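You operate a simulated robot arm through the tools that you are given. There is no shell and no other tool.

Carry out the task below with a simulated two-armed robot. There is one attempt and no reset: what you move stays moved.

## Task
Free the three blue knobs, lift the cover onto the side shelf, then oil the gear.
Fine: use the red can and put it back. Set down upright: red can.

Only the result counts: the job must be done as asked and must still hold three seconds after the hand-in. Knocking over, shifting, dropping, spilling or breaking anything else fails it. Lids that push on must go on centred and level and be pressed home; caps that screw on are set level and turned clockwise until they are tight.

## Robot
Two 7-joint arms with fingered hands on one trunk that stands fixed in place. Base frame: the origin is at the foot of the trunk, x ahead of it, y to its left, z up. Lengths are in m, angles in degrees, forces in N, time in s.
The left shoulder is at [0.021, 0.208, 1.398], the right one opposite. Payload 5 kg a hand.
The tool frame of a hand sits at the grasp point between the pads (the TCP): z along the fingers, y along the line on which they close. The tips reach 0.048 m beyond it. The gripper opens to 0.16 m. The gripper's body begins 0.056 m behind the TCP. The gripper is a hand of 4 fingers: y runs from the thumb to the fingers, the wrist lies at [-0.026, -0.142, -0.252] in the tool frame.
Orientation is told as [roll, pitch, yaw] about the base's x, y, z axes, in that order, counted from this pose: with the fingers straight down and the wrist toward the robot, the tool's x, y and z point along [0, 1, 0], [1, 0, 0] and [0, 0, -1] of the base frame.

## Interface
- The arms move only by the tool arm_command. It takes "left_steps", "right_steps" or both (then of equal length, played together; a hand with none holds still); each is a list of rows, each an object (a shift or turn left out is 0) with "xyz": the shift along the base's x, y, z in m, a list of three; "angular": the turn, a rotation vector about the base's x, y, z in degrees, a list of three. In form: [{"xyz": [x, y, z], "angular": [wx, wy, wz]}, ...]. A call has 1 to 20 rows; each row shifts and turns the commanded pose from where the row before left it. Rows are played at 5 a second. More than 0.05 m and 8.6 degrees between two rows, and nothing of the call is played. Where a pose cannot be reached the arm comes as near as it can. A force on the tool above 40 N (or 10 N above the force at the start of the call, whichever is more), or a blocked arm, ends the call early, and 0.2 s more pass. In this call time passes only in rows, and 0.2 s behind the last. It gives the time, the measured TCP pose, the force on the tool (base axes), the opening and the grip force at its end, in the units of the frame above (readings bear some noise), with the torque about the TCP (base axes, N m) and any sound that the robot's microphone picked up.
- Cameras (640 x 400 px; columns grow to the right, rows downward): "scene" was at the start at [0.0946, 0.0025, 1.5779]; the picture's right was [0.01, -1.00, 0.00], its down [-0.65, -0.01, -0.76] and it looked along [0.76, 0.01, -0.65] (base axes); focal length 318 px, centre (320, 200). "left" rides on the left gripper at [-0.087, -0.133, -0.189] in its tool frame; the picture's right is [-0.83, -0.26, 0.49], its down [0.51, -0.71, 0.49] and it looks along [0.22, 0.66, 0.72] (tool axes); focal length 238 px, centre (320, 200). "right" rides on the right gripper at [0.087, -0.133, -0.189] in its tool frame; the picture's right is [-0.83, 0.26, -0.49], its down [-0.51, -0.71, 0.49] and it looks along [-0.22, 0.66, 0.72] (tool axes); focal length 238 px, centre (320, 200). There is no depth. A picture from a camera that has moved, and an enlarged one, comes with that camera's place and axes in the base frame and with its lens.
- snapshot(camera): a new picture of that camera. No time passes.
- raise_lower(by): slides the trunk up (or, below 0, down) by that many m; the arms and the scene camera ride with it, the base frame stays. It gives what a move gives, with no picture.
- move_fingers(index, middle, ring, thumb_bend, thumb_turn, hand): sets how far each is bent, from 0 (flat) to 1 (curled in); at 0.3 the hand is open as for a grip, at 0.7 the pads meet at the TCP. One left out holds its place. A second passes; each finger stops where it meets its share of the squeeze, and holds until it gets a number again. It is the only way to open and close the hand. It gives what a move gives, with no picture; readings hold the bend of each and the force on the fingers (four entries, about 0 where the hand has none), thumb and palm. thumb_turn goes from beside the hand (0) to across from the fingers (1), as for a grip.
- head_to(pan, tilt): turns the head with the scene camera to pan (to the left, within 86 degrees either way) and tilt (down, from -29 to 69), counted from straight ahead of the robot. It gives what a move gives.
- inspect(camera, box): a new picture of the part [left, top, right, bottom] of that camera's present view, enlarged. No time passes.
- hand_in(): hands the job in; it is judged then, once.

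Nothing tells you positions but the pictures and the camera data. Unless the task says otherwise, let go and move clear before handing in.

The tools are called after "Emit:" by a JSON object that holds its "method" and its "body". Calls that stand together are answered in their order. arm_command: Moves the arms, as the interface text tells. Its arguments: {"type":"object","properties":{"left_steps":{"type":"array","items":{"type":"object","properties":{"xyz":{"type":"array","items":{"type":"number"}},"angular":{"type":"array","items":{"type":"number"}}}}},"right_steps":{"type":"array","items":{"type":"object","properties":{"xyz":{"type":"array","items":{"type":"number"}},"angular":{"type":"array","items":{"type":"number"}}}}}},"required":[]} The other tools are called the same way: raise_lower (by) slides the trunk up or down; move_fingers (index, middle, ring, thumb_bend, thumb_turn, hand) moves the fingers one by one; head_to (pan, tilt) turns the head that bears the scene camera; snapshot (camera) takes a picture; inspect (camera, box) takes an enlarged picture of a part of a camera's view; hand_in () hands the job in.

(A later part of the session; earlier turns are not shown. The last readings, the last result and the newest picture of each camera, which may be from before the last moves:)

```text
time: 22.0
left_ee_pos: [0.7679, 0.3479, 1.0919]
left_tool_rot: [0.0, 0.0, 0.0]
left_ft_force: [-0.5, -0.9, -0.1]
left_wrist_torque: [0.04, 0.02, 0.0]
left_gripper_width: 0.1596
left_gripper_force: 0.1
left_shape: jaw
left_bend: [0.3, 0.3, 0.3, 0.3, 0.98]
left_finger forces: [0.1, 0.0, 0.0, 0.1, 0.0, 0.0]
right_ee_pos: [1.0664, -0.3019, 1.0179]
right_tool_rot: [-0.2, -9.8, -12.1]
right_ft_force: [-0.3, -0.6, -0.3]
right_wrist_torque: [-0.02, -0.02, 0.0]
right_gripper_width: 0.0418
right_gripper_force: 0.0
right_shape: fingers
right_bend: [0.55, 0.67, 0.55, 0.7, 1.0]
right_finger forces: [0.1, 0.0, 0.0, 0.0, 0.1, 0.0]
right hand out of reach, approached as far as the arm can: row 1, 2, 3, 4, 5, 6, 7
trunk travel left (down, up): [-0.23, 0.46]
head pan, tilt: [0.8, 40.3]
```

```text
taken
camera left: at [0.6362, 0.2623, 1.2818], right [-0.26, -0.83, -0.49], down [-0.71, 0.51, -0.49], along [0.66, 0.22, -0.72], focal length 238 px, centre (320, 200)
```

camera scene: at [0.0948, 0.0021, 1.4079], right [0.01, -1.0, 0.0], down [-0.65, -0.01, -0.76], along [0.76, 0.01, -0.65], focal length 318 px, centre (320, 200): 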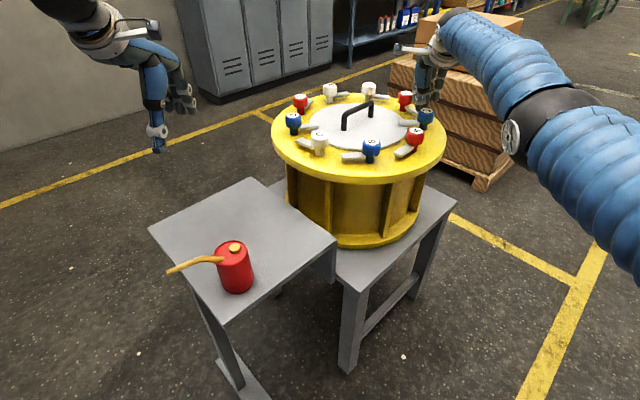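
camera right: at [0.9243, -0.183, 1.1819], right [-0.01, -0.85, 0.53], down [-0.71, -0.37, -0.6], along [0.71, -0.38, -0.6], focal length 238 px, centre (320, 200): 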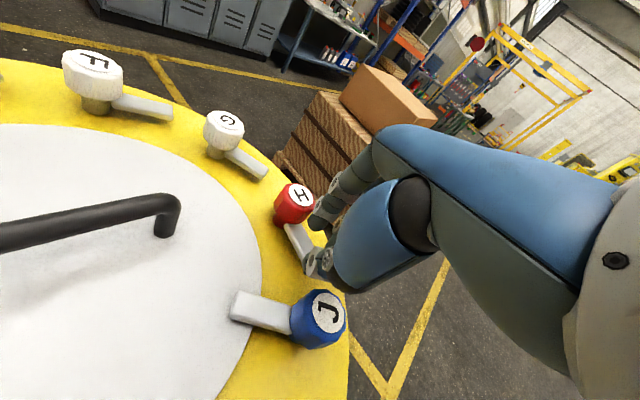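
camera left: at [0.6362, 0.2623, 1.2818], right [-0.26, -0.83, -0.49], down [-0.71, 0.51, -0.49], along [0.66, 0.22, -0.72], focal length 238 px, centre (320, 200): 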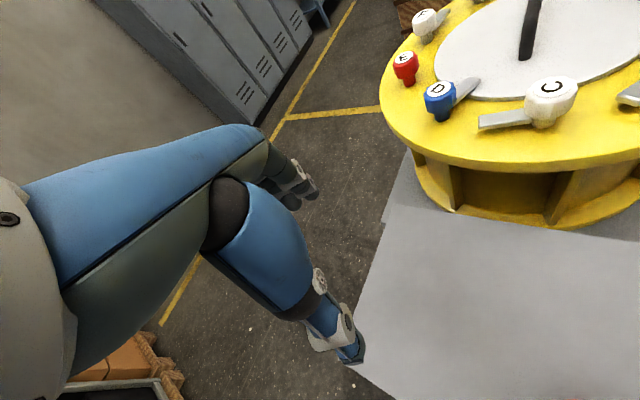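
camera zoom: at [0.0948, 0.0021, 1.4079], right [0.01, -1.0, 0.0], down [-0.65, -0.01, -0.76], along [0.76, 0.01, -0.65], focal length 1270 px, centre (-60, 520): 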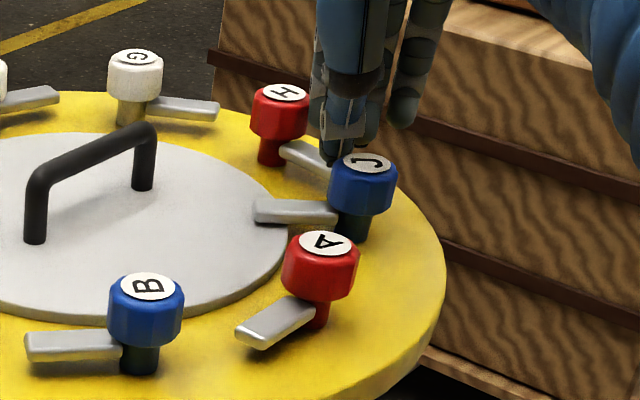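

J did not turn and nothing else appears shifted. I'll lift the whole trunk to raise the hand straight up, then reopen the fingers and retract.

Emit:
{"method": "raise_lower", "body": {"by": 0.07}}

Emit:
{"method": "move_fingers", "body": {"hand": "right", "index": 0.53, "middle": 0.53, "ring": 0.53, "thumb_bend": 0.53}}

Emit:
{"method": "arm_command", "body": {"right_steps": [{"xyz": [-0.03, 0, 0.0]}, {"xyz": [-0.03, 0, 0.01]}, {"xyz": [-0.04, 0, 0.01]}, {"xyz": [-0.04, 0, 0.01]}, {"xyz": [0, 0, 0]}]}}

Emit:
{"method": "inspect", "body": {"camera": "scene", "box": [260, 70, 450, 190]}}

```text
time: 23.1
left_ee_pos: [0.7678, 0.3491, 1.1617]
left_tool_rot: [0.0, 0.1, 0.0]
left_ft_force: [0.5, 0.2, 0.1]
left_wrist_torque: [-0.02, 0.02, -0.02]
left_gripper_width: 0.1594
left_gripper_force: 0.0
left_shape: jaw
left_bend: [0.3, 0.3, 0.3, 0.3, 0.98]
left_finger forces: [0.0, 0.1, 0.1, 0.0, 0.0, 0.0]
right_ee_pos: [1.0666, -0.301, 1.0873]
right_tool_rot: [-0.1, -9.8, -12.1]
right_ft_force: [-0.6, 0.0, -0.2]
right_wrist_torque: [0.03, -0.02, 0.01]
right_gripper_width: 0.0419
right_gripper_force: 0.0
right_shape: fingers
right_bend: [0.55, 0.67, 0.55, 0.7, 1.0]
right_finger forces: [0.1, 0.0, 0.0, 0.0, 0.0, 0.0]
trunk travel left (down, up): [-0.3, 0.39]
head pan, tilt: [0.8, 40.3]
```

```text
time: 24.1
left_ee_pos: [0.7679, 0.3489, 1.1635]
left_tool_rot: [0.0, -0.1, 0.0]
left_ft_force: [-0.1, 0.2, 0.5]
left_wrist_torque: [-0.01, -0.01, 0.0]
left_gripper_width: 0.1597
left_gripper_force: 0.0
left_shape: jaw
left_bend: [0.3, 0.3, 0.3, 0.3, 0.98]
left_finger forces: [0.0, 0.0, 0.0, 0.1, 0.1, 0.0]
right_ee_pos: [1.066, -0.3026, 1.0882]
right_tool_rot: [-0.1, -9.7, -12.1]
right_ft_force: [0.4, 0.9, 0.0]
right_wrist_torque: [-0.05, 0.0, 0.0]
right_gripper_width: 0.0785
right_gripper_force: 0.1
right_shape: fingers
right_bend: [0.53, 0.53, 0.53, 0.53, 1.0]
right_finger forces: [0.0, 0.0, 0.0, 0.1, 0.1, 0.1]
trunk travel left (down, up): [-0.3, 0.39]
head pan, tilt: [0.8, 40.3]
```

```text
time: 25.4
left_ee_pos: [0.7721, 0.3503, 1.1606]
left_tool_rot: [-0.1, 0.0, 0.1]
left_ft_force: [2.4, -0.7, -1.5]
left_wrist_torque: [0.05, 0.25, -0.08]
left_gripper_width: 0.1598
left_gripper_force: 0.2
left_shape: jaw
left_bend: [0.3, 0.3, 0.3, 0.3, 0.98]
left_finger forces: [0.1, 0.1, 0.1, 0.1, 0.0, 0.1]
right_ee_pos: [0.9607, -0.2974, 1.1126]
right_tool_rot: [-0.2, -9.4, -11.9]
right_ft_force: [3.1, -0.3, 4.9]
right_wrist_torque: [0.01, 0.55, 0.04]
right_gripper_width: 0.0788
right_gripper_force: 0.0
right_shape: fingers
right_bend: [0.53, 0.53, 0.53, 0.53, 1.0]
right_finger forces: [0.0, 0.0, 0.1, 0.0, 0.1, 0.1]
right hand out of reach, approached as far as the arm can: row 1, 2
trunk travel left (down, up): [-0.3, 0.39]
head pan, tilt: [0.8, 40.3]
stopped in row 5 (right hand): the force on the tool passed its limit at 51 N (the readings are from after the stop); the commanded pose is now the measured one
```

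```text
3.33 times, centred on (355, 130) of scene
camera zoom: at [0.0993, 0.0024, 1.4775], right [0.01, -1.0, 0.0], down [-0.65, -0.01, -0.76], along [0.76, 0.01, -0.65], focal length 1058 px, centre (203, 433)
```

zoom: 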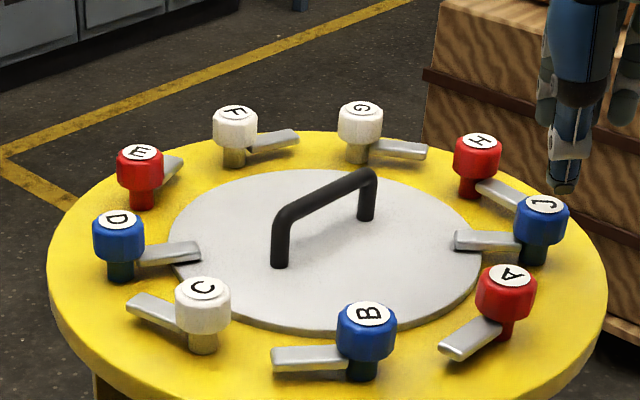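

The arm is out of the stretched singular pose; the force spike was only the jerk as it left that pose. I'll approach J again with 15° tilt so the wrist stays well inside reach through the whole turn.

Emit:
{"method": "arm_command", "body": {"right_steps": [{"xyz": [0.006, -0.001, 0], "angular": [0, 0, -7.2]}, {"xyz": [0.007, -0.001, 0], "angular": [0, 0, -7.2]}, {"xyz": [0.007, -0.001, 0], "angular": [0, 0, -7.2]}, {"xyz": [0.007, -0.001, -0.01], "angular": [0, 0, -7.2]}, {"xyz": [0.007, 0, -0.01], "angular": [0, 0, -7.2]}, {"xyz": [0.008, 0, -0.015], "angular": [-4.09, -3.68, 0]}, {"xyz": [0, 0, 0]}]}}

Emit:
{"method": "inspect", "body": {"camera": "right", "box": [180, 160, 400, 340]}}

Emit:
{"method": "inspect", "body": {"camera": "scene", "box": [360, 70, 470, 170]}}

```text
time: 27.0
left_ee_pos: [0.7681, 0.3513, 1.1641]
left_tool_rot: [0.0, -0.1, 0.2]
left_ft_force: [0.2, -0.6, 0.7]
left_wrist_torque: [0.07, -0.01, 0.01]
left_gripper_width: 0.1594
left_gripper_force: 0.0
left_shape: jaw
left_bend: [0.3, 0.3, 0.3, 0.3, 0.98]
left_finger forces: [0.0, 0.0, 0.0, 0.0, 0.0, 0.1]
right_ee_pos: [0.9954, -0.3016, 1.0757]
right_tool_rot: [-0.2, -14.6, -48.0]
right_ft_force: [0.5, -1.1, 1.0]
right_wrist_torque: [0.06, -0.03, 0.06]
right_gripper_width: 0.079
right_gripper_force: 0.1
right_shape: fingers
right_bend: [0.53, 0.53, 0.53, 0.53, 1.0]
right_finger forces: [0.0, 0.1, 0.0, 0.0, 0.0, 0.1]
trunk travel left (down, up): [-0.3, 0.39]
head pan, tilt: [0.8, 40.3]
```

```text
2.22 times, centred on (290, 250) of right
camera zoom: at [0.9427, -0.1123, 1.225], right [-0.53, -0.65, 0.54], down [-0.75, 0.08, -0.65], along [0.38, -0.75, -0.53], focal length 530 px, centre (387, 89)
```

zoom: 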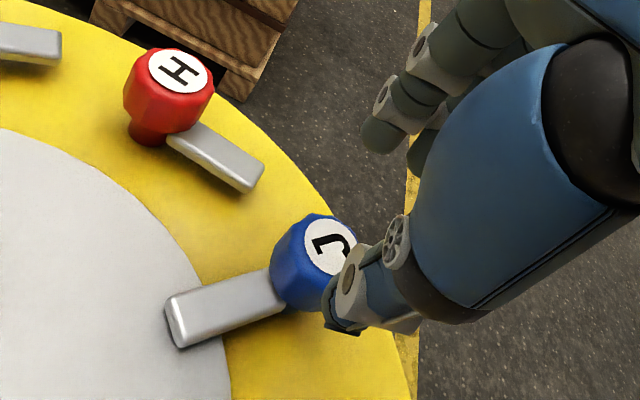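

```text
4.00 times, centred on (415, 120) of scene
camera zoom: at [0.0941, 0.0019, 1.478], right [0.01, -1.0, 0.0], down [-0.65, -0.01, -0.76], along [0.76, 0.01, -0.65], focal length 1270 px, centre (-60, 520)
```

zoom: 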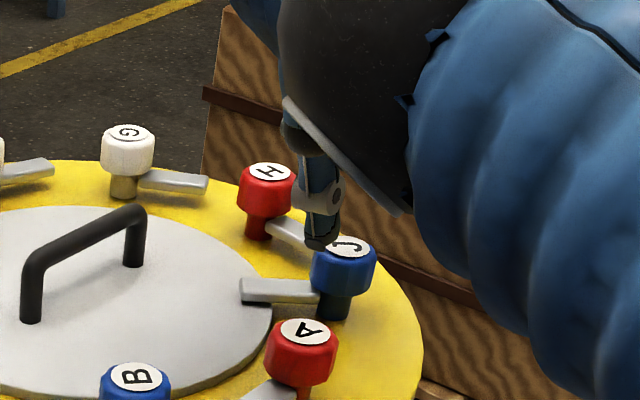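

In position above J with comfortable reach. Descending to grip height.

Emit:
{"method": "arm_command", "body": {"right_steps": [{"xyz": [0.004, 0, -0.013]}, {"xyz": [0.003, 0, -0.015]}, {"xyz": [0, 0, -0.015]}, {"xyz": [0, 0, -0.015]}, {"xyz": [0, 0, 0]}]}}

Emit:
{"method": "move_fingers", "body": {"hand": "right", "middle": 0.7, "thumb_bend": 0.7}}

Emit:
{"method": "inspect", "body": {"camera": "right", "box": [180, 160, 400, 340]}}

```text
time: 28.2
left_ee_pos: [0.7672, 0.3521, 1.164]
left_tool_rot: [0.0, -0.1, 0.2]
left_ft_force: [-0.6, 0.3, -0.9]
left_wrist_torque: [0.01, -0.04, 0.03]
left_gripper_width: 0.1597
left_gripper_force: 0.0
left_shape: jaw
left_bend: [0.3, 0.3, 0.3, 0.3, 0.98]
left_finger forces: [0.0, 0.0, 0.0, 0.1, 0.0, 0.0]
right_ee_pos: [1.0041, -0.3008, 1.0173]
right_tool_rot: [-0.2, -14.7, -47.9]
right_ft_force: [-0.3, 0.0, 0.4]
right_wrist_torque: [-0.03, -0.03, -0.01]
right_gripper_width: 0.0792
right_gripper_force: 0.1
right_shape: fingers
right_bend: [0.53, 0.53, 0.53, 0.53, 1.0]
right_finger forces: [0.1, 0.0, 0.0, 0.0, 0.0, 0.1]
trunk travel left (down, up): [-0.3, 0.39]
head pan, tilt: [0.8, 40.3]
```

```text
time: 29.2
left_ee_pos: [0.7681, 0.3515, 1.1638]
left_tool_rot: [0.1, -0.1, 0.2]
left_ft_force: [-0.1, -0.5, -0.1]
left_wrist_torque: [0.01, -0.03, 0.02]
left_gripper_width: 0.1597
left_gripper_force: 0.1
left_shape: jaw
left_bend: [0.3, 0.3, 0.3, 0.3, 0.98]
left_finger forces: [0.0, 0.1, 0.0, 0.0, 0.0, 0.1]
right_ee_pos: [1.0045, -0.3007, 1.0178]
right_tool_rot: [-0.3, -14.6, -47.8]
right_ft_force: [-5.0, 3.8, -1.3]
right_wrist_torque: [0.14, 0.16, 0.03]
right_gripper_width: 0.0663
right_gripper_force: 12.2
right_shape: fingers
right_bend: [0.53, 0.62, 0.53, 0.62, 1.0]
right_finger forces: [0.0, 8.9, 0.0, 0.1, 16.0, 0.1]
trunk travel left (down, up): [-0.3, 0.39]
head pan, tilt: [0.8, 40.3]
```

```text
2.22 times, centred on (290, 250) of right
camera zoom: at [0.9498, -0.1105, 1.1661], right [-0.53, -0.65, 0.54], down [-0.76, 0.08, -0.65], along [0.38, -0.75, -0.53], focal length 530 px, centre (387, 89)
```

zoom: 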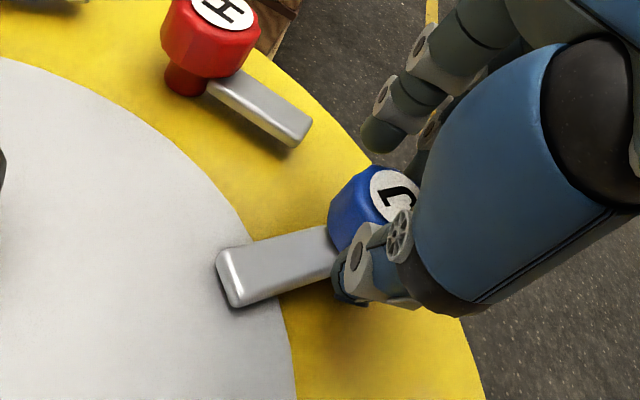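

Gripped again. I'll turn 24° first and check.

Emit:
{"method": "arm_command", "body": {"right_steps": [{"xyz": [-0.0007, -0.0007, 0], "angular": [0, 0, 6]}, {"xyz": [-0.0006, -0.0008, 0], "angular": [0, 0, 6]}, {"xyz": [-0.0005, -0.0008, 0], "angular": [0, 0, 6]}, {"xyz": [-0.00045, -0.0009, 0], "angular": [0, 0, 6]}]}}

Emit:
{"method": "inspect", "body": {"camera": "right", "box": [180, 160, 400, 340]}}

```text
time: 30.2
left_ee_pos: [0.7671, 0.3512, 1.1636]
left_tool_rot: [0.0, -0.2, 0.1]
left_ft_force: [0.2, -1.8, 0.1]
left_wrist_torque: [0.03, -0.05, -0.02]
left_gripper_width: 0.1598
left_gripper_force: 0.0
left_shape: jaw
left_bend: [0.3, 0.3, 0.3, 0.3, 0.98]
left_finger forces: [0.0, 0.0, 0.0, 0.0, 0.1, 0.0]
right_ee_pos: [1.0017, -0.3036, 1.0185]
right_tool_rot: [-0.3, -14.7, -23.8]
right_ft_force: [-10.5, 5.2, -3.5]
right_wrist_torque: [0.37, 0.56, -0.04]
right_gripper_width: 0.0674
right_gripper_force: 13.3
right_shape: fingers
right_bend: [0.53, 0.63, 0.53, 0.62, 1.0]
right_finger forces: [0.0, 8.0, 0.1, 0.0, 20.2, 0.0]
trunk travel left (down, up): [-0.3, 0.39]
head pan, tilt: [0.8, 40.3]
```

```text
2.22 times, centred on (290, 250) of right
camera zoom: at [0.874, -0.1527, 1.1666], right [-0.22, -0.81, 0.54], down [-0.72, -0.24, -0.65], along [0.66, -0.53, -0.53], focal length 530 px, centre (387, 89)
```

zoom: 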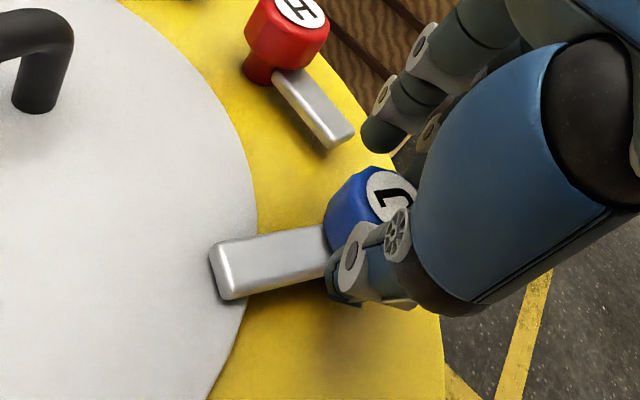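

J turns with the hand. I'll continue another 48°.

Emit:
{"method": "arm_command", "body": {"right_steps": [{"xyz": [-0.0008, -0.0006, 0], "angular": [0, 0, 6]}, {"xyz": [-0.0006, -0.0008, 0], "angular": [0, 0, 6]}, {"xyz": [-0.0002, -0.001, 0], "angular": [0, 0, 6]}, {"xyz": [0, -0.001, 0], "angular": [0, 0, 6]}, {"xyz": [0, -0.001, 0], "angular": [0, 0, 6]}, {"xyz": [0.0002, -0.001, 0], "angular": [0, 0, 6]}, {"xyz": [0.0003, -0.001, 0], "angular": [0, 0, 6]}, {"xyz": [0.0003, -0.0009, 0], "angular": [0, 0, 6]}]}}

Emit:
{"method": "inspect", "body": {"camera": "right", "box": [180, 160, 400, 340]}}

Emit:
{"method": "inspect", "body": {"camera": "scene", "box": [360, 70, 470, 170]}}

```text
time: 32.0
left_ee_pos: [0.7666, 0.3509, 1.1653]
left_tool_rot: [0.0, -0.1, 0.2]
left_ft_force: [-0.8, -1.5, -0.5]
left_wrist_torque: [0.01, 0.05, 0.01]
left_gripper_width: 0.1597
left_gripper_force: 0.1
left_shape: jaw
left_bend: [0.3, 0.3, 0.3, 0.3, 0.98]
left_finger forces: [0.0, 0.1, 0.0, 0.0, 0.0, 0.0]
right_ee_pos: [0.9999, -0.3136, 1.0185]
right_tool_rot: [-0.3, -14.6, 24.0]
right_ft_force: [-13.8, -1.2, -2.5]
right_wrist_torque: [-0.1, 0.74, 0.06]
right_gripper_width: 0.0674
right_gripper_force: 12.9
right_shape: fingers
right_bend: [0.53, 0.64, 0.53, 0.62, 1.0]
right_finger forces: [0.1, 5.5, 0.0, 0.0, 20.2, 0.1]
trunk travel left (down, up): [-0.3, 0.39]
head pan, tilt: [0.8, 40.3]
```

```text
2.22 times, centred on (290, 250) of right
camera zoom: at [0.8023, -0.3056, 1.1671], right [0.46, -0.71, 0.54], down [-0.31, -0.69, -0.65], along [0.84, 0.13, -0.53], focal length 530 px, centre (387, 89)
```

zoom: 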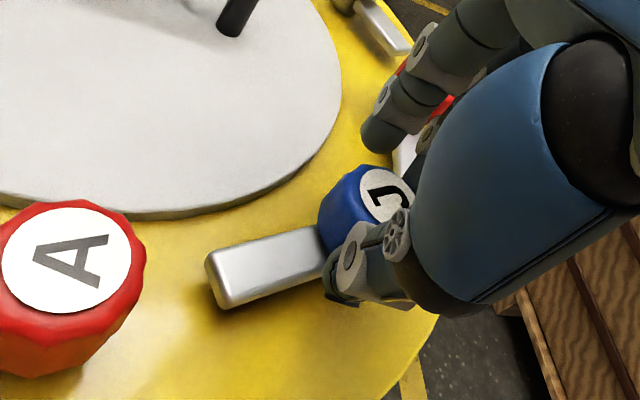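

```text
4.00 times, centred on (415, 120) of scene
camera zoom: at [0.0934, 0.0019, 1.478], right [0.01, -1.0, 0.0], down [-0.65, -0.01, -0.76], along [0.76, 0.01, -0.65], focal length 1270 px, centre (-60, 520)
```

zoom: 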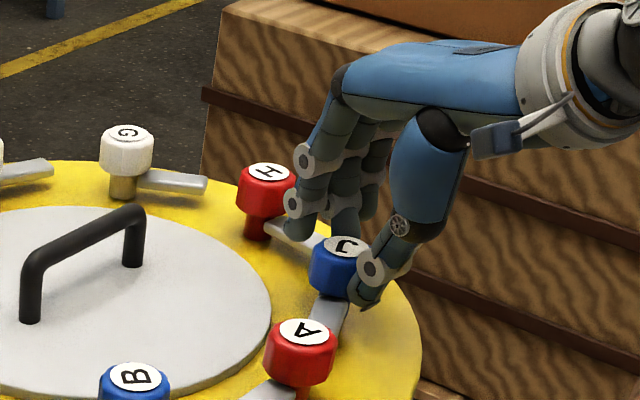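

J's tongue has turned 72° and is off the cover. To match the other freed knobs I'll regrip with less tilt, mid-range, and turn about 18° more.

Emit:
{"method": "move_fingers", "body": {"hand": "right", "middle": 0.53, "thumb_bend": 0.53}}

Emit:
{"method": "arm_command", "body": {"right_steps": [{"xyz": [0, 0, 0.02]}, {"xyz": [0, 0, 0.03]}, {"xyz": [0, 0.001, 0], "angular": [0, 0, -7.4]}, {"xyz": [0.001, 0.001, 0], "angular": [0, 0, -7.4]}, {"xyz": [0.001, 0.001, 0], "angular": [0, 0, -7.4]}, {"xyz": [0.001, 0.001, 0], "angular": [0, 0, -7.4]}, {"xyz": [0.001, 0.001, 0], "angular": [0, 0, -7.4]}, {"xyz": [0, 0, 0], "angular": [1.08, 4.68, 0]}, {"xyz": [0, 0, 0], "angular": [1.08, 4.68, 0]}, {"xyz": [0, 0, 0]}]}}

Emit:
{"method": "inspect", "body": {"camera": "right", "box": [180, 160, 400, 340]}}

Emit:
{"method": "inspect", "body": {"camera": "scene", "box": [360, 70, 470, 170]}}

```text
time: 33.0
left_ee_pos: [0.7684, 0.352, 1.1643]
left_tool_rot: [0.0, -0.1, 0.2]
left_ft_force: [0.0, 0.1, 0.5]
left_wrist_torque: [-0.02, 0.0, 0.04]
left_gripper_width: 0.1597
left_gripper_force: 0.1
left_shape: jaw
left_bend: [0.3, 0.3, 0.3, 0.3, 0.98]
left_finger forces: [0.0, 0.0, 0.1, 0.0, 0.0, 0.0]
right_ee_pos: [1.0012, -0.3113, 1.0186]
right_tool_rot: [-0.3, -14.6, 24.1]
right_ft_force: [-0.3, 0.2, -0.4]
right_wrist_torque: [0.01, -0.01, 0.01]
right_gripper_width: 0.0787
right_gripper_force: 0.2
right_shape: fingers
right_bend: [0.53, 0.53, 0.53, 0.53, 1.0]
right_finger forces: [0.1, 0.1, 0.0, 0.0, 0.1, 0.0]
trunk travel left (down, up): [-0.3, 0.39]
head pan, tilt: [0.8, 40.3]
```

```text
time: 35.2
left_ee_pos: [0.7672, 0.3517, 1.1639]
left_tool_rot: [0.0, -0.1, 0.3]
left_ft_force: [0.0, 0.2, 0.3]
left_wrist_torque: [0.02, -0.03, 0.0]
left_gripper_width: 0.1596
left_gripper_force: 0.0
left_shape: jaw
left_bend: [0.3, 0.3, 0.3, 0.3, 0.98]
left_finger forces: [0.1, 0.0, 0.0, 0.0, 0.0, 0.0]
right_ee_pos: [1.0046, -0.3065, 1.0681]
right_tool_rot: [-0.3, -5.0, -12.8]
right_ft_force: [0.1, 0.0, -0.2]
right_wrist_torque: [-0.03, 0.01, -0.01]
right_gripper_width: 0.0786
right_gripper_force: 0.1
right_shape: fingers
right_bend: [0.53, 0.53, 0.53, 0.53, 1.0]
right_finger forces: [0.0, 0.0, 0.0, 0.0, 0.0, 0.0]
trunk travel left (down, up): [-0.3, 0.39]
head pan, tilt: [0.8, 40.3]
```

```text
2.22 times, centred on (290, 250) of right
camera zoom: at [0.8784, -0.1876, 1.2445], right [0.02, -0.86, 0.51], down [-0.76, -0.35, -0.55], along [0.65, -0.38, -0.66], focal length 530 px, centre (387, 89)
```

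zoom: 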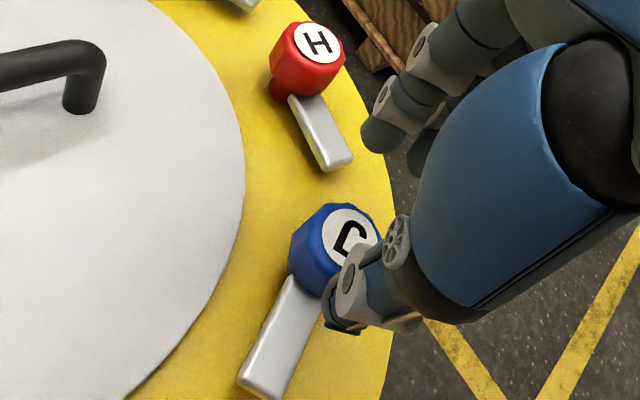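

```text
4.00 times, centred on (415, 120) of scene
camera zoom: at [0.0942, 0.0027, 1.4779], right [0.01, -1.0, 0.0], down [-0.65, -0.01, -0.76], along [0.76, 0.01, -0.65], focal length 1270 px, centre (-60, 520)
```

zoom: 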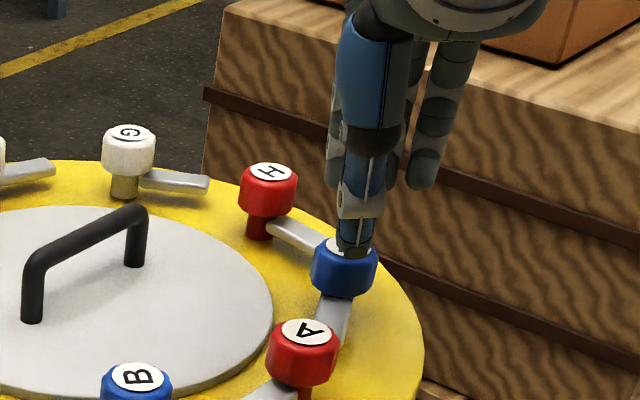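

Lined up again. I'll descend with the tips above the tongue and pinch.

Emit:
{"method": "arm_command", "body": {"right_steps": [{"xyz": [0, -0.001, -0.014]}, {"xyz": [0, -0.001, -0.014]}, {"xyz": [0, 0, -0.014]}, {"xyz": [0, 0, -0.011]}, {"xyz": [0, 0, 0]}]}}

Emit:
{"method": "move_fingers", "body": {"hand": "right", "middle": 0.7, "thumb_bend": 0.7}}

Emit:
{"method": "arm_command", "body": {"right_steps": [{"angular": [0, 0, 4.5]}, {"angular": [0, 0, 4.5]}, {"angular": [0, 0, 4.5]}, {"angular": [0, 0, 4.5]}]}}

Emit:
{"method": "inspect", "body": {"camera": "right", "box": [180, 160, 400, 340]}}

```text
time: 36.4
left_ee_pos: [0.7671, 0.3513, 1.1652]
left_tool_rot: [0.0, -0.2, 0.3]
left_ft_force: [0.2, 0.4, 0.7]
left_wrist_torque: [0.01, 0.01, -0.01]
left_gripper_width: 0.1599
left_gripper_force: 0.0
left_shape: jaw
left_bend: [0.3, 0.3, 0.3, 0.3, 0.98]
left_finger forces: [0.1, 0.0, 0.1, 0.0, 0.1, 0.0]
right_ee_pos: [1.0054, -0.3083, 1.0156]
right_tool_rot: [-0.3, -5.1, -12.9]
right_ft_force: [0.1, 0.8, 0.3]
right_wrist_torque: [-0.04, -0.03, -0.03]
right_gripper_width: 0.0787
right_gripper_force: 0.1
right_shape: fingers
right_bend: [0.53, 0.53, 0.53, 0.53, 1.0]
right_finger forces: [0.0, 0.0, 0.1, 0.0, 0.1, 0.1]
trunk travel left (down, up): [-0.3, 0.39]
head pan, tilt: [0.8, 40.3]
```

```text
time: 37.4
left_ee_pos: [0.7674, 0.3521, 1.1645]
left_tool_rot: [0.0, -0.1, 0.3]
left_ft_force: [-0.2, 0.8, 0.8]
left_wrist_torque: [0.02, -0.01, 0.01]
left_gripper_width: 0.1597
left_gripper_force: 0.2
left_shape: jaw
left_bend: [0.3, 0.3, 0.3, 0.3, 0.98]
left_finger forces: [0.0, 0.1, 0.0, 0.0, 0.0, 0.1]
right_ee_pos: [1.0032, -0.3087, 1.0154]
right_tool_rot: [-0.3, -5.0, -12.9]
right_ft_force: [-6.2, -0.1, -1.5]
right_wrist_torque: [-0.04, 0.2, -0.01]
right_gripper_width: 0.0657
right_gripper_force: 13.5
right_shape: fingers
right_bend: [0.53, 0.63, 0.53, 0.62, 1.0]
right_finger forces: [0.0, 10.3, 0.0, 0.1, 16.3, 0.1]
trunk travel left (down, up): [-0.3, 0.39]
head pan, tilt: [0.8, 40.3]
```

```text
time: 38.4
left_ee_pos: [0.7674, 0.3505, 1.1642]
left_tool_rot: [0.0, -0.1, 0.2]
left_ft_force: [-0.2, 0.9, 0.3]
left_wrist_torque: [0.04, -0.02, 0.0]
left_gripper_width: 0.1597
left_gripper_force: 0.1
left_shape: jaw
left_bend: [0.3, 0.3, 0.3, 0.3, 0.98]
left_finger forces: [0.1, 0.0, 0.0, 0.0, 0.1, 0.1]
right_ee_pos: [1.0044, -0.3104, 1.0144]
right_tool_rot: [-0.3, -4.9, 5.2]
right_ft_force: [-7.5, -4.0, -0.8]
right_wrist_torque: [-0.15, 0.27, -0.06]
right_gripper_width: 0.0657
right_gripper_force: 14.3
right_shape: fingers
right_bend: [0.53, 0.64, 0.53, 0.62, 1.0]
right_finger forces: [0.0, 11.5, 0.1, 0.0, 16.8, 0.0]
trunk travel left (down, up): [-0.3, 0.39]
head pan, tilt: [0.8, 40.3]
```

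```text
2.22 times, centred on (290, 250) of right
camera zoom: at [0.8473, -0.2357, 1.191], right [0.29, -0.81, 0.51], down [-0.62, -0.57, -0.55], along [0.73, -0.16, -0.66], focal length 530 px, centre (387, 89)
```

zoom: 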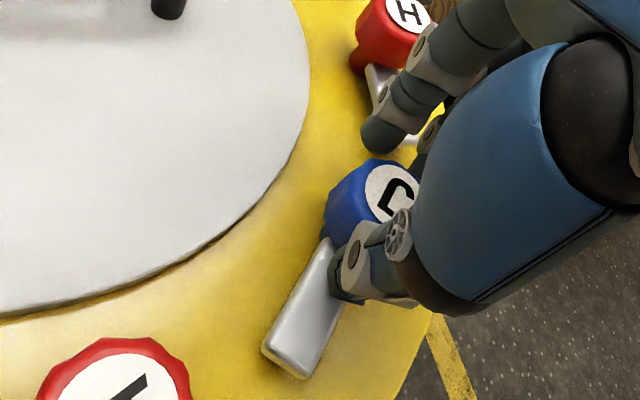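

J is now 90° from its start, clear of the cover. I'll release J, withdraw the right hand, and bring the left hand over D at about (0.973, 0.094), tilted 15°.

Emit:
{"method": "move_fingers", "body": {"hand": "right", "middle": 0.53, "thumb_bend": 0.53}}

Emit:
{"method": "move_fingers", "body": {"hand": "left", "index": 0.53, "middle": 0.53, "ring": 0.53, "thumb_bend": 0.53, "thumb_turn": 1}}

Emit:
{"method": "arm_command", "body": {"right_steps": [{"xyz": [0, 0, 0.03]}, {"xyz": [0, 0, 0.03]}, {"xyz": [-0.01, 0, 0.03]}, {"xyz": [-0.03, -0.01, 0.01]}, {"xyz": [-0.03, -0.01, 0.01]}, {"xyz": [-0.03, -0.01, 0.01]}, {"xyz": [-0.03, -0.01, 0]}, {"xyz": [-0.03, -0.01, 0]}, {"xyz": [-0.03, -0.01, 0]}, {"xyz": [-0.03, 0, 0]}, {"xyz": [0, 0, 0]}], "left_steps": [{"xyz": [0.02, -0.028, 0], "angular": [0, 0, -6.57]}, {"xyz": [0.02, -0.028, 0], "angular": [0, 0, -6.57]}, {"xyz": [0.02, -0.028, 0], "angular": [0, 0, -6.57]}, {"xyz": [0.02, -0.028, 0], "angular": [0, 0, -6.57]}, {"xyz": [0.02, -0.028, 0], "angular": [0, 0, -6.57]}, {"xyz": [0.02, -0.028, -0.01], "angular": [0, 0, -6.57]}, {"xyz": [0.02, -0.028, -0.01], "angular": [0, 0, -6.57]}, {"xyz": [0.02, -0.028, -0.01], "angular": [-5.39, -5.21, 0]}, {"xyz": [0.02, -0.026, -0.01], "angular": [-5.39, -5.21, 0]}, {"xyz": [0.019, 0, -0.01]}, {"xyz": [0, 0, 0]}]}}

Emit:
{"method": "inspect", "body": {"camera": "left", "box": [240, 160, 460, 340]}}

Emit:
{"method": "inspect", "body": {"camera": "scene", "box": [260, 70, 450, 190]}}

```text
time: 39.4
left_ee_pos: [0.7669, 0.3515, 1.1648]
left_tool_rot: [0.0, -0.1, 0.1]
left_ft_force: [0.5, 0.5, 1.1]
left_wrist_torque: [0.02, -0.02, -0.01]
left_gripper_width: 0.1598
left_gripper_force: 0.1
left_shape: jaw
left_bend: [0.3, 0.3, 0.3, 0.3, 0.98]
left_finger forces: [0.0, 0.0, 0.0, 0.1, 0.0, 0.0]
right_ee_pos: [1.0049, -0.3076, 1.0143]
right_tool_rot: [-0.2, -4.9, 5.2]
right_ft_force: [-1.0, -1.0, 0.0]
right_wrist_torque: [-0.01, -0.02, -0.01]
right_gripper_width: 0.079
right_gripper_force: 0.1
right_shape: fingers
right_bend: [0.53, 0.53, 0.53, 0.53, 1.0]
right_finger forces: [0.0, 0.0, 0.0, 0.0, 0.1, 0.1]
trunk travel left (down, up): [-0.3, 0.39]
head pan, tilt: [0.8, 40.3]
```

```text
time: 40.4
left_ee_pos: [0.7662, 0.3498, 1.1639]
left_tool_rot: [0.0, -0.1, 0.1]
left_ft_force: [0.3, -0.5, -0.4]
left_wrist_torque: [0.01, 0.01, -0.03]
left_gripper_width: 0.0792
left_gripper_force: 0.1
left_shape: fingers
left_bend: [0.53, 0.53, 0.53, 0.53, 1.0]
left_finger forces: [0.0, 0.1, 0.0, 0.1, 0.0, 0.0]
right_ee_pos: [1.0051, -0.3082, 1.0134]
right_tool_rot: [-0.2, -5.0, 5.0]
right_ft_force: [-0.4, -0.1, -0.3]
right_wrist_torque: [-0.01, 0.0, 0.0]
right_gripper_width: 0.0786
right_gripper_force: 0.1
right_shape: fingers
right_bend: [0.53, 0.53, 0.53, 0.53, 1.0]
right_finger forces: [0.0, 0.0, 0.0, 0.1, 0.0, 0.0]
trunk travel left (down, up): [-0.3, 0.39]
head pan, tilt: [0.8, 40.3]
```

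```text
time: 42.8
left_ee_pos: [0.9674, 0.1017, 1.1131]
left_tool_rot: [-0.1, -15.0, -45.9]
left_ft_force: [-0.5, 0.7, -0.5]
left_wrist_torque: [-0.01, -0.05, -0.03]
left_gripper_width: 0.0792
left_gripper_force: 0.1
left_shape: fingers
left_bend: [0.53, 0.53, 0.53, 0.53, 1.0]
left_finger forces: [0.0, 0.0, 0.1, 0.1, 0.0, 0.0]
right_ee_pos: [0.7852, -0.3687, 1.135]
right_tool_rot: [-0.3, -5.0, 5.1]
right_ft_force: [-0.1, 0.0, -0.7]
right_wrist_torque: [-0.03, -0.02, 0.05]
right_gripper_width: 0.0789
right_gripper_force: 0.1
right_shape: fingers
right_bend: [0.53, 0.53, 0.53, 0.53, 1.0]
right_finger forces: [0.0, 0.0, 0.1, 0.1, 0.0, 0.1]
trunk travel left (down, up): [-0.3, 0.39]
head pan, tilt: [0.8, 40.3]
```

```text
2.22 times, centred on (350, 250) of left
camera zoom: at [0.7816, 0.1698, 1.2615], right [-0.68, -0.49, -0.54], down [-0.03, 0.75, -0.66], along [0.73, -0.44, -0.53], focal length 530 px, centre (253, 89)
```

zoom: 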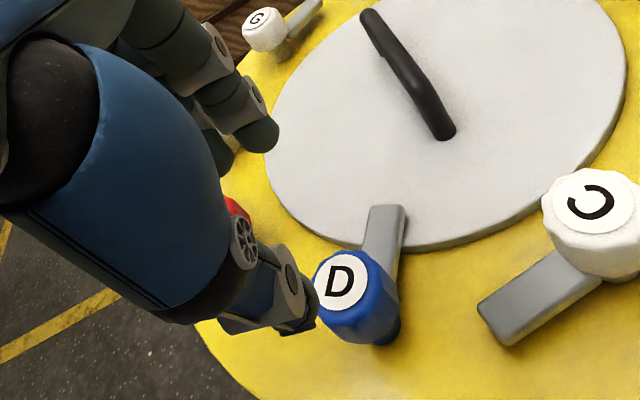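

```text
3.33 times, centred on (355, 130) of scene
camera zoom: at [0.0946, 0.0028, 1.4779], right [0.01, -1.0, 0.0], down [-0.65, -0.01, -0.76], along [0.76, 0.01, -0.65], focal length 1058 px, centre (203, 433)
```

zoom: 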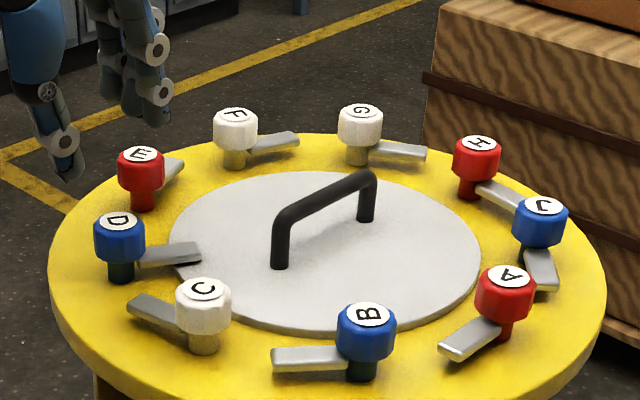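

B and J are clearly freed, and D confirms at about (0.972, 0.093). The left hand goes down over D and pinches.

Emit:
{"method": "arm_command", "body": {"left_steps": [{"xyz": [-0.001, -0.001, -0.02]}, {"xyz": [0, 0, -0.02]}, {"xyz": [0, 0, -0.02]}, {"xyz": [0, 0, -0.02]}, {"xyz": [0, 0, -0.016]}, {"xyz": [0, 0, 0]}]}}

Emit:
{"method": "inspect", "body": {"camera": "left", "box": [240, 160, 460, 340]}}

Emit:
{"method": "inspect", "body": {"camera": "scene", "box": [240, 70, 350, 170]}}

```text
time: 44.2
left_ee_pos: [0.9661, 0.1, 1.0178]
left_tool_rot: [0.0, -15.1, -45.8]
left_ft_force: [0.0, -0.1, -0.1]
left_wrist_torque: [0.02, 0.01, 0.01]
left_gripper_width: 0.0793
left_gripper_force: 0.1
left_shape: fingers
left_bend: [0.53, 0.53, 0.53, 0.53, 1.0]
left_finger forces: [0.0, 0.0, 0.0, 0.1, 0.0, 0.0]
right_ee_pos: [0.7849, -0.3694, 1.1351]
right_tool_rot: [-0.2, -4.9, 5.1]
right_ft_force: [-0.1, 0.7, 0.0]
right_wrist_torque: [0.01, -0.03, 0.0]
right_gripper_width: 0.0786
right_gripper_force: 0.1
right_shape: fingers
right_bend: [0.53, 0.53, 0.53, 0.53, 1.0]
right_finger forces: [0.0, 0.0, 0.1, 0.0, 0.0, 0.1]
trunk travel left (down, up): [-0.3, 0.39]
head pan, tilt: [0.8, 40.3]
```

```text
2.22 times, centred on (350, 250) of left
camera zoom: at [0.7807, 0.1681, 1.1661], right [-0.68, -0.49, -0.54], down [-0.03, 0.75, -0.66], along [0.73, -0.44, -0.53], focal length 530 px, centre (253, 89)
```

zoom: 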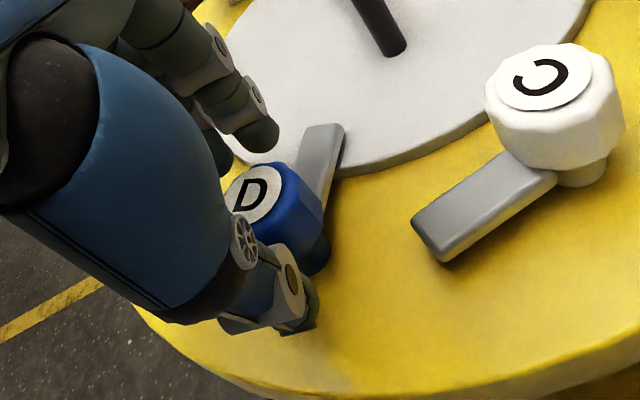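

```text
4.00 times, centred on (295, 120) of scene
camera zoom: at [0.0944, 0.0024, 1.4779], right [0.01, -1.0, 0.0], down [-0.65, -0.01, -0.76], along [0.76, 0.01, -0.65], focal length 1270 px, centre (420, 520)
```

zoom: 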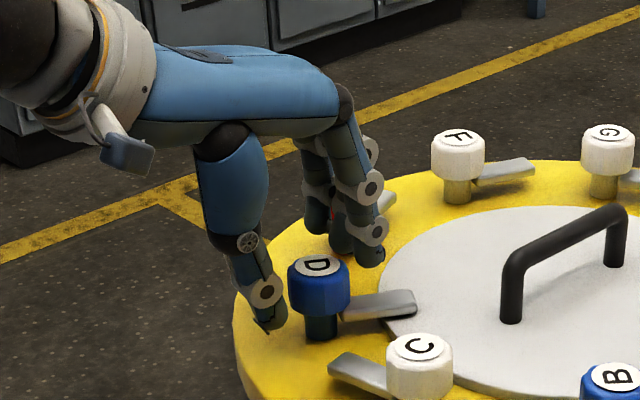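

The straddle on D looks right. I'll pinch and start turning.

Emit:
{"method": "move_fingers", "body": {"hand": "left", "middle": 0.7, "thumb_bend": 0.7}}

Emit:
{"method": "arm_command", "body": {"left_steps": [{"xyz": [-0.0007, -0.0007, 0], "angular": [0, 0, 6]}, {"xyz": [-0.0006, -0.0008, 0], "angular": [0, 0, 6]}, {"xyz": [-0.0005, -0.0008, 0], "angular": [0, 0, 6]}, {"xyz": [-0.0004, -0.0009, 0], "angular": [0, 0, 6]}]}}

Emit:
{"method": "inspect", "body": {"camera": "left", "box": [240, 160, 460, 340]}}

Emit:
{"method": "inspect", "body": {"camera": "scene", "box": [240, 70, 350, 170]}}

```text
time: 45.2
left_ee_pos: [0.9652, 0.1017, 1.0166]
left_tool_rot: [-0.1, -15.0, -45.8]
left_ft_force: [-3.0, 5.5, -1.0]
left_wrist_torque: [0.27, 0.18, -0.06]
left_gripper_width: 0.066
left_gripper_force: 13.0
left_shape: fingers
left_bend: [0.53, 0.64, 0.53, 0.62, 1.0]
left_finger forces: [0.1, 9.4, 0.0, 0.1, 16.1, 0.0]
right_ee_pos: [0.7849, -0.3681, 1.1348]
right_tool_rot: [-0.3, -5.0, 5.1]
right_ft_force: [0.5, -0.2, -0.5]
right_wrist_torque: [-0.03, 0.0, -0.01]
right_gripper_width: 0.0792
right_gripper_force: 0.0
right_shape: fingers
right_bend: [0.53, 0.53, 0.53, 0.53, 1.0]
right_finger forces: [0.0, 0.0, 0.0, 0.0, 0.1, 0.1]
trunk travel left (down, up): [-0.3, 0.39]
head pan, tilt: [0.8, 40.3]
```

```text
time: 46.2
left_ee_pos: [0.9627, 0.0972, 1.0171]
left_tool_rot: [-0.1, -15.1, -21.7]
left_ft_force: [-8.8, 6.2, -2.0]
left_wrist_torque: [0.32, 0.48, -0.04]
left_gripper_width: 0.0668
left_gripper_force: 14.1
left_shape: fingers
left_bend: [0.53, 0.64, 0.53, 0.62, 1.0]
left_finger forces: [0.1, 9.4, 0.0, 0.0, 18.7, 0.0]
right_ee_pos: [0.7857, -0.3694, 1.1341]
right_tool_rot: [-0.2, -5.0, 5.1]
right_ft_force: [0.1, -1.2, -0.3]
right_wrist_torque: [0.09, 0.02, 0.07]
right_gripper_width: 0.0788
right_gripper_force: 0.1
right_shape: fingers
right_bend: [0.53, 0.53, 0.53, 0.53, 1.0]
right_finger forces: [0.1, 0.1, 0.0, 0.1, 0.0, 0.0]
trunk travel left (down, up): [-0.3, 0.39]
head pan, tilt: [0.8, 40.3]
```

```text
2.22 times, centred on (350, 250) of left
camera zoom: at [0.7669, 0.0834, 1.166], right [-0.42, -0.73, -0.54], down [-0.33, 0.68, -0.66], along [0.84, -0.1, -0.53], focal length 530 px, centre (253, 89)
```

zoom: 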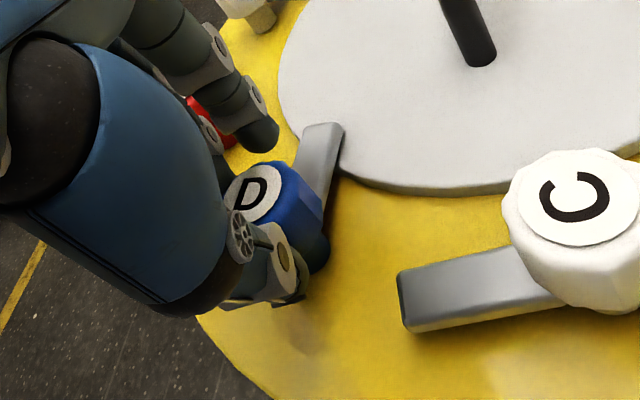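

```text
4.00 times, centred on (295, 120) of scene
camera zoom: at [0.0942, 0.0021, 1.4779], right [0.01, -1.0, 0.0], down [-0.65, -0.01, -0.76], along [0.76, 0.01, -0.65], focal length 1270 px, centre (420, 520)
```

zoom: 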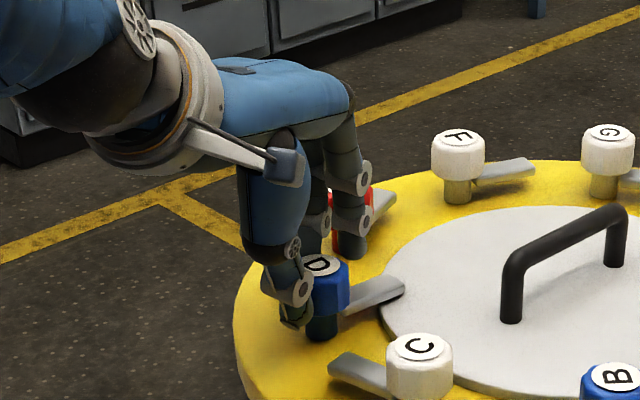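

D turns. Continue 54° more.

Emit:
{"method": "arm_command", "body": {"left_steps": [{"xyz": [-0.0008, -0.0007, 0], "angular": [0, 0, 6]}, {"xyz": [-0.0004, -0.001, 0], "angular": [0, 0, 6]}, {"xyz": [-0.0001, -0.001, 0], "angular": [0, 0, 6]}, {"xyz": [0, -0.001, 0], "angular": [0, 0, 6]}, {"xyz": [0.0001, -0.001, 0], "angular": [0, 0, 6]}, {"xyz": [0.0002, -0.001, 0], "angular": [0, 0, 6]}, {"xyz": [0.0003, -0.0009, 0], "angular": [0, 0, 6]}, {"xyz": [0.0004, -0.0009, 0], "angular": [0, 0, 6]}, {"xyz": [0.0005, -0.0008, 0], "angular": [0, 0, 6]}]}}

Emit:
{"method": "inspect", "body": {"camera": "left", "box": [240, 160, 460, 340]}}

Emit:
{"method": "inspect", "body": {"camera": "scene", "box": [240, 70, 350, 170]}}

```text
time: 48.2
left_ee_pos: [0.9563, 0.0873, 1.0139]
left_tool_rot: [-0.5, -13.3, 16.9]
left_ft_force: [-6.7, 11.0, 13.6]
left_wrist_torque: [0.5, 0.23, 0.15]
left_gripper_width: 0.0596
left_gripper_force: 16.5
left_shape: fingers
left_bend: [0.53, 0.62, 0.53, 0.65, 1.0]
left_finger forces: [0.1, 17.3, 0.1, 0.0, 15.7, 0.0]
left hand out of reach, approached as far as the arm can: row 5, 6, 7
right_ee_pos: [0.7858, -0.3674, 1.1352]
right_tool_rot: [-0.3, -4.9, 5.0]
right_ft_force: [0.6, 0.0, 0.0]
right_wrist_torque: [-0.01, 0.04, 0.02]
right_gripper_width: 0.0786
right_gripper_force: 0.1
right_shape: fingers
right_bend: [0.53, 0.53, 0.53, 0.53, 1.0]
right_finger forces: [0.0, 0.0, 0.0, 0.1, 0.0, 0.1]
trunk travel left (down, up): [-0.3, 0.39]
head pan, tilt: [0.8, 40.3]
```

```text
2.22 times, centred on (350, 250) of left
camera zoom: at [0.8165, -0.0426, 1.1681], right [0.11, -0.84, -0.53], down [-0.7, 0.31, -0.65], along [0.71, 0.44, -0.55], focal length 530 px, centre (253, 89)
```

zoom: 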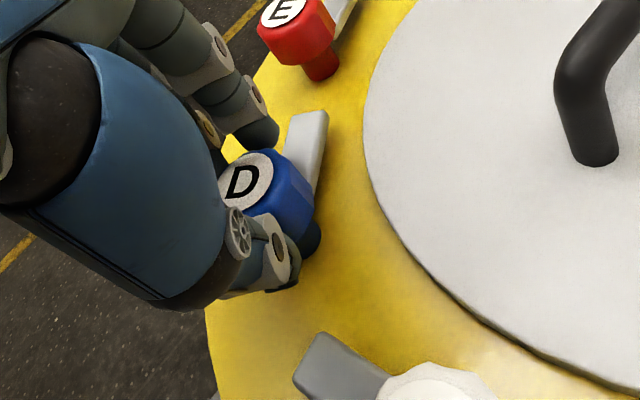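

```text
4.00 times, centred on (295, 120) of scene
camera zoom: at [0.093, 0.0032, 1.478], right [0.01, -1.0, 0.0], down [-0.65, -0.01, -0.76], along [0.76, 0.01, -0.65], focal length 1270 px, centre (420, 520)
```

zoom: 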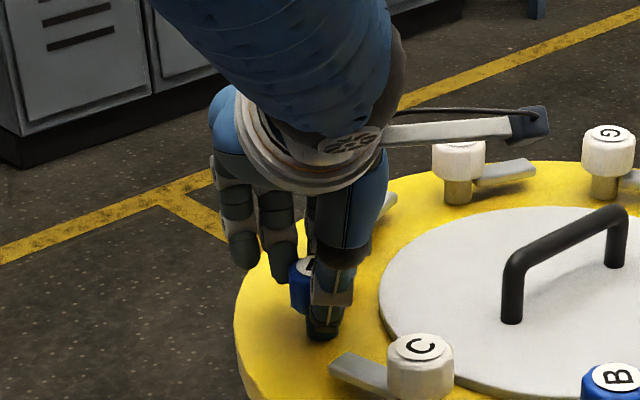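

The left arm reached a limit part-way, but D has turned about 63° and its tongue is already clear. I'll let go, check, and regrip.

Emit:
{"method": "move_fingers", "body": {"hand": "left", "middle": 0.53, "thumb_bend": 0.53}}

Emit:
{"method": "snapshot", "body": {"camera": "scene"}}

Emit:
{"method": "inspect", "body": {"camera": "left", "box": [240, 160, 460, 340]}}

```text
time: 49.2
left_ee_pos: [0.9579, 0.0872, 1.0132]
left_tool_rot: [-0.6, -13.2, 16.8]
left_ft_force: [0.1, 0.2, -0.3]
left_wrist_torque: [-0.01, -0.02, -0.04]
left_gripper_width: 0.0788
left_gripper_force: 0.0
left_shape: fingers
left_bend: [0.53, 0.53, 0.53, 0.53, 1.0]
left_finger forces: [0.1, 0.1, 0.1, 0.1, 0.0, 0.0]
right_ee_pos: [0.7846, -0.3681, 1.1346]
right_tool_rot: [-0.3, -5.0, 5.2]
right_ft_force: [-0.9, 0.7, 0.9]
right_wrist_torque: [0.01, 0.0, 0.01]
right_gripper_width: 0.0787
right_gripper_force: 0.1
right_shape: fingers
right_bend: [0.53, 0.53, 0.53, 0.53, 1.0]
right_finger forces: [0.0, 0.0, 0.0, 0.0, 0.0, 0.1]
trunk travel left (down, up): [-0.3, 0.39]
head pan, tilt: [0.8, 40.3]
```

```text
taken
camera scene: at [0.0944, 0.0026, 1.4779], right [0.01, -1.0, 0.0], down [-0.65, -0.01, -0.76], along [0.76, 0.01, -0.65], focal length 318 px, centre (320, 200)
```

scene: 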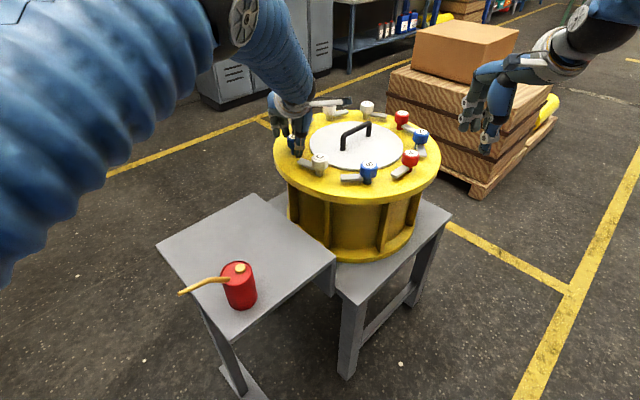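

```text
2.22 times, centred on (350, 250) of left
camera zoom: at [0.8174, -0.0434, 1.1673], right [0.11, -0.84, -0.53], down [-0.7, 0.31, -0.64], along [0.71, 0.43, -0.56], focal length 530 px, centre (253, 89)
```

zoom: 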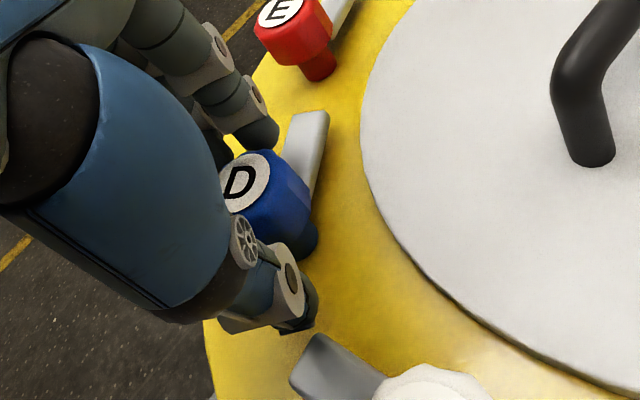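

D's tongue is clear of the cover. For margin I'll regrip and turn about 25° more; first I'll lift with the trunk and reset the left yaw.

Emit:
{"method": "raise_lower", "body": {"by": 0.06}}

Emit:
{"method": "arm_command", "body": {"left_steps": [{"xyz": [-0.01, 0, 0.005]}, {"xyz": [-0.01, 0, 0.005]}, {"xyz": [-0.01, 0, 0.005]}, {"xyz": [-0.01, 0, 0]}, {"xyz": [0, 0, 0]}]}}

Emit:
{"method": "snapshot", "body": {"camera": "scene"}}

Emit:
{"method": "inspect", "body": {"camera": "scene", "box": [260, 70, 450, 190]}}

```text
time: 50.2
left_ee_pos: [0.9586, 0.0868, 1.0709]
left_tool_rot: [-0.5, -13.1, 16.8]
left_ft_force: [0.8, -0.2, -1.5]
left_wrist_torque: [-0.02, -0.01, -0.03]
left_gripper_width: 0.0787
left_gripper_force: 0.0
left_shape: fingers
left_bend: [0.53, 0.53, 0.53, 0.53, 1.0]
left_finger forces: [0.0, 0.1, 0.2, 0.0, 0.0, 0.0]
right_ee_pos: [0.7847, -0.3685, 1.1941]
right_tool_rot: [-0.3, -4.9, 5.1]
right_ft_force: [-0.4, -0.7, 0.0]
right_wrist_torque: [0.01, -0.01, -0.01]
right_gripper_width: 0.079
right_gripper_force: 0.1
right_shape: fingers
right_bend: [0.53, 0.53, 0.53, 0.53, 1.0]
right_finger forces: [0.0, 0.0, 0.0, 0.1, 0.1, 0.0]
trunk travel left (down, up): [-0.36, 0.33]
head pan, tilt: [0.8, 40.3]
```

```text
time: 51.4
left_ee_pos: [0.9173, 0.0874, 1.0873]
left_tool_rot: [-0.4, -13.1, 16.7]
left_ft_force: [0.9, 0.0, -0.3]
left_wrist_torque: [-0.01, 0.0, -0.01]
left_gripper_width: 0.0787
left_gripper_force: 0.1
left_shape: fingers
left_bend: [0.53, 0.53, 0.53, 0.53, 1.0]
left_finger forces: [0.0, 0.1, 0.0, 0.1, 0.0, 0.0]
right_ee_pos: [0.7861, -0.3686, 1.1946]
right_tool_rot: [-0.1, -4.8, 5.1]
right_ft_force: [0.6, 0.0, -0.7]
right_wrist_torque: [-0.06, 0.01, 0.0]
right_gripper_width: 0.0787
right_gripper_force: 0.1
right_shape: fingers
right_bend: [0.53, 0.53, 0.53, 0.53, 1.0]
right_finger forces: [0.1, 0.0, 0.0, 0.0, 0.1, 0.0]
trunk travel left (down, up): [-0.36, 0.33]
head pan, tilt: [0.8, 40.3]
```

```text
taken
camera scene: at [0.095, 0.0023, 1.5378], right [0.01, -1.0, 0.0], down [-0.65, -0.01, -0.76], along [0.76, 0.01, -0.65], focal length 318 px, centre (320, 200)
```

scene: 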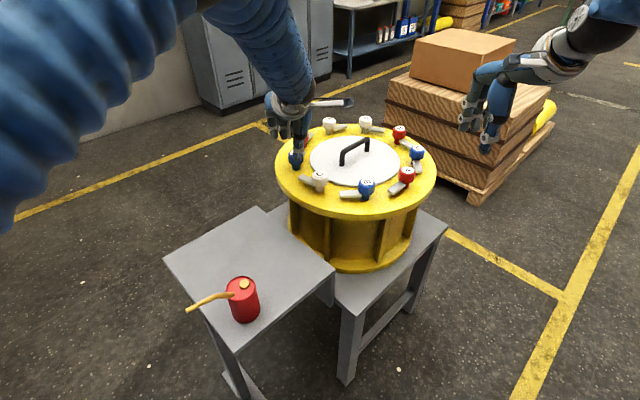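

```text
3.33 times, centred on (355, 130) of scene
camera zoom: at [0.095, 0.0023, 1.5378], right [0.01, -1.0, 0.0], down [-0.65, -0.01, -0.76], along [0.76, 0.01, -0.65], focal length 1058 px, centre (203, 433)
```

zoom: 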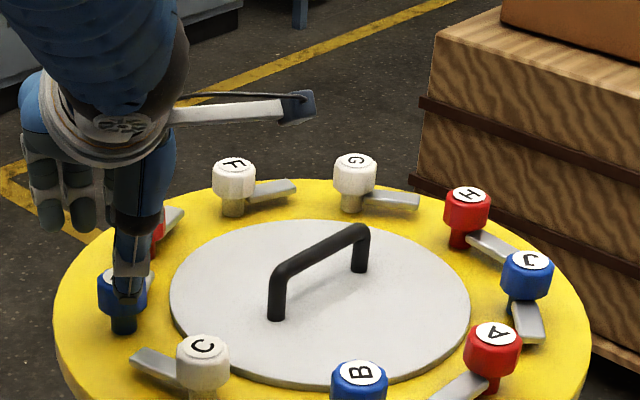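

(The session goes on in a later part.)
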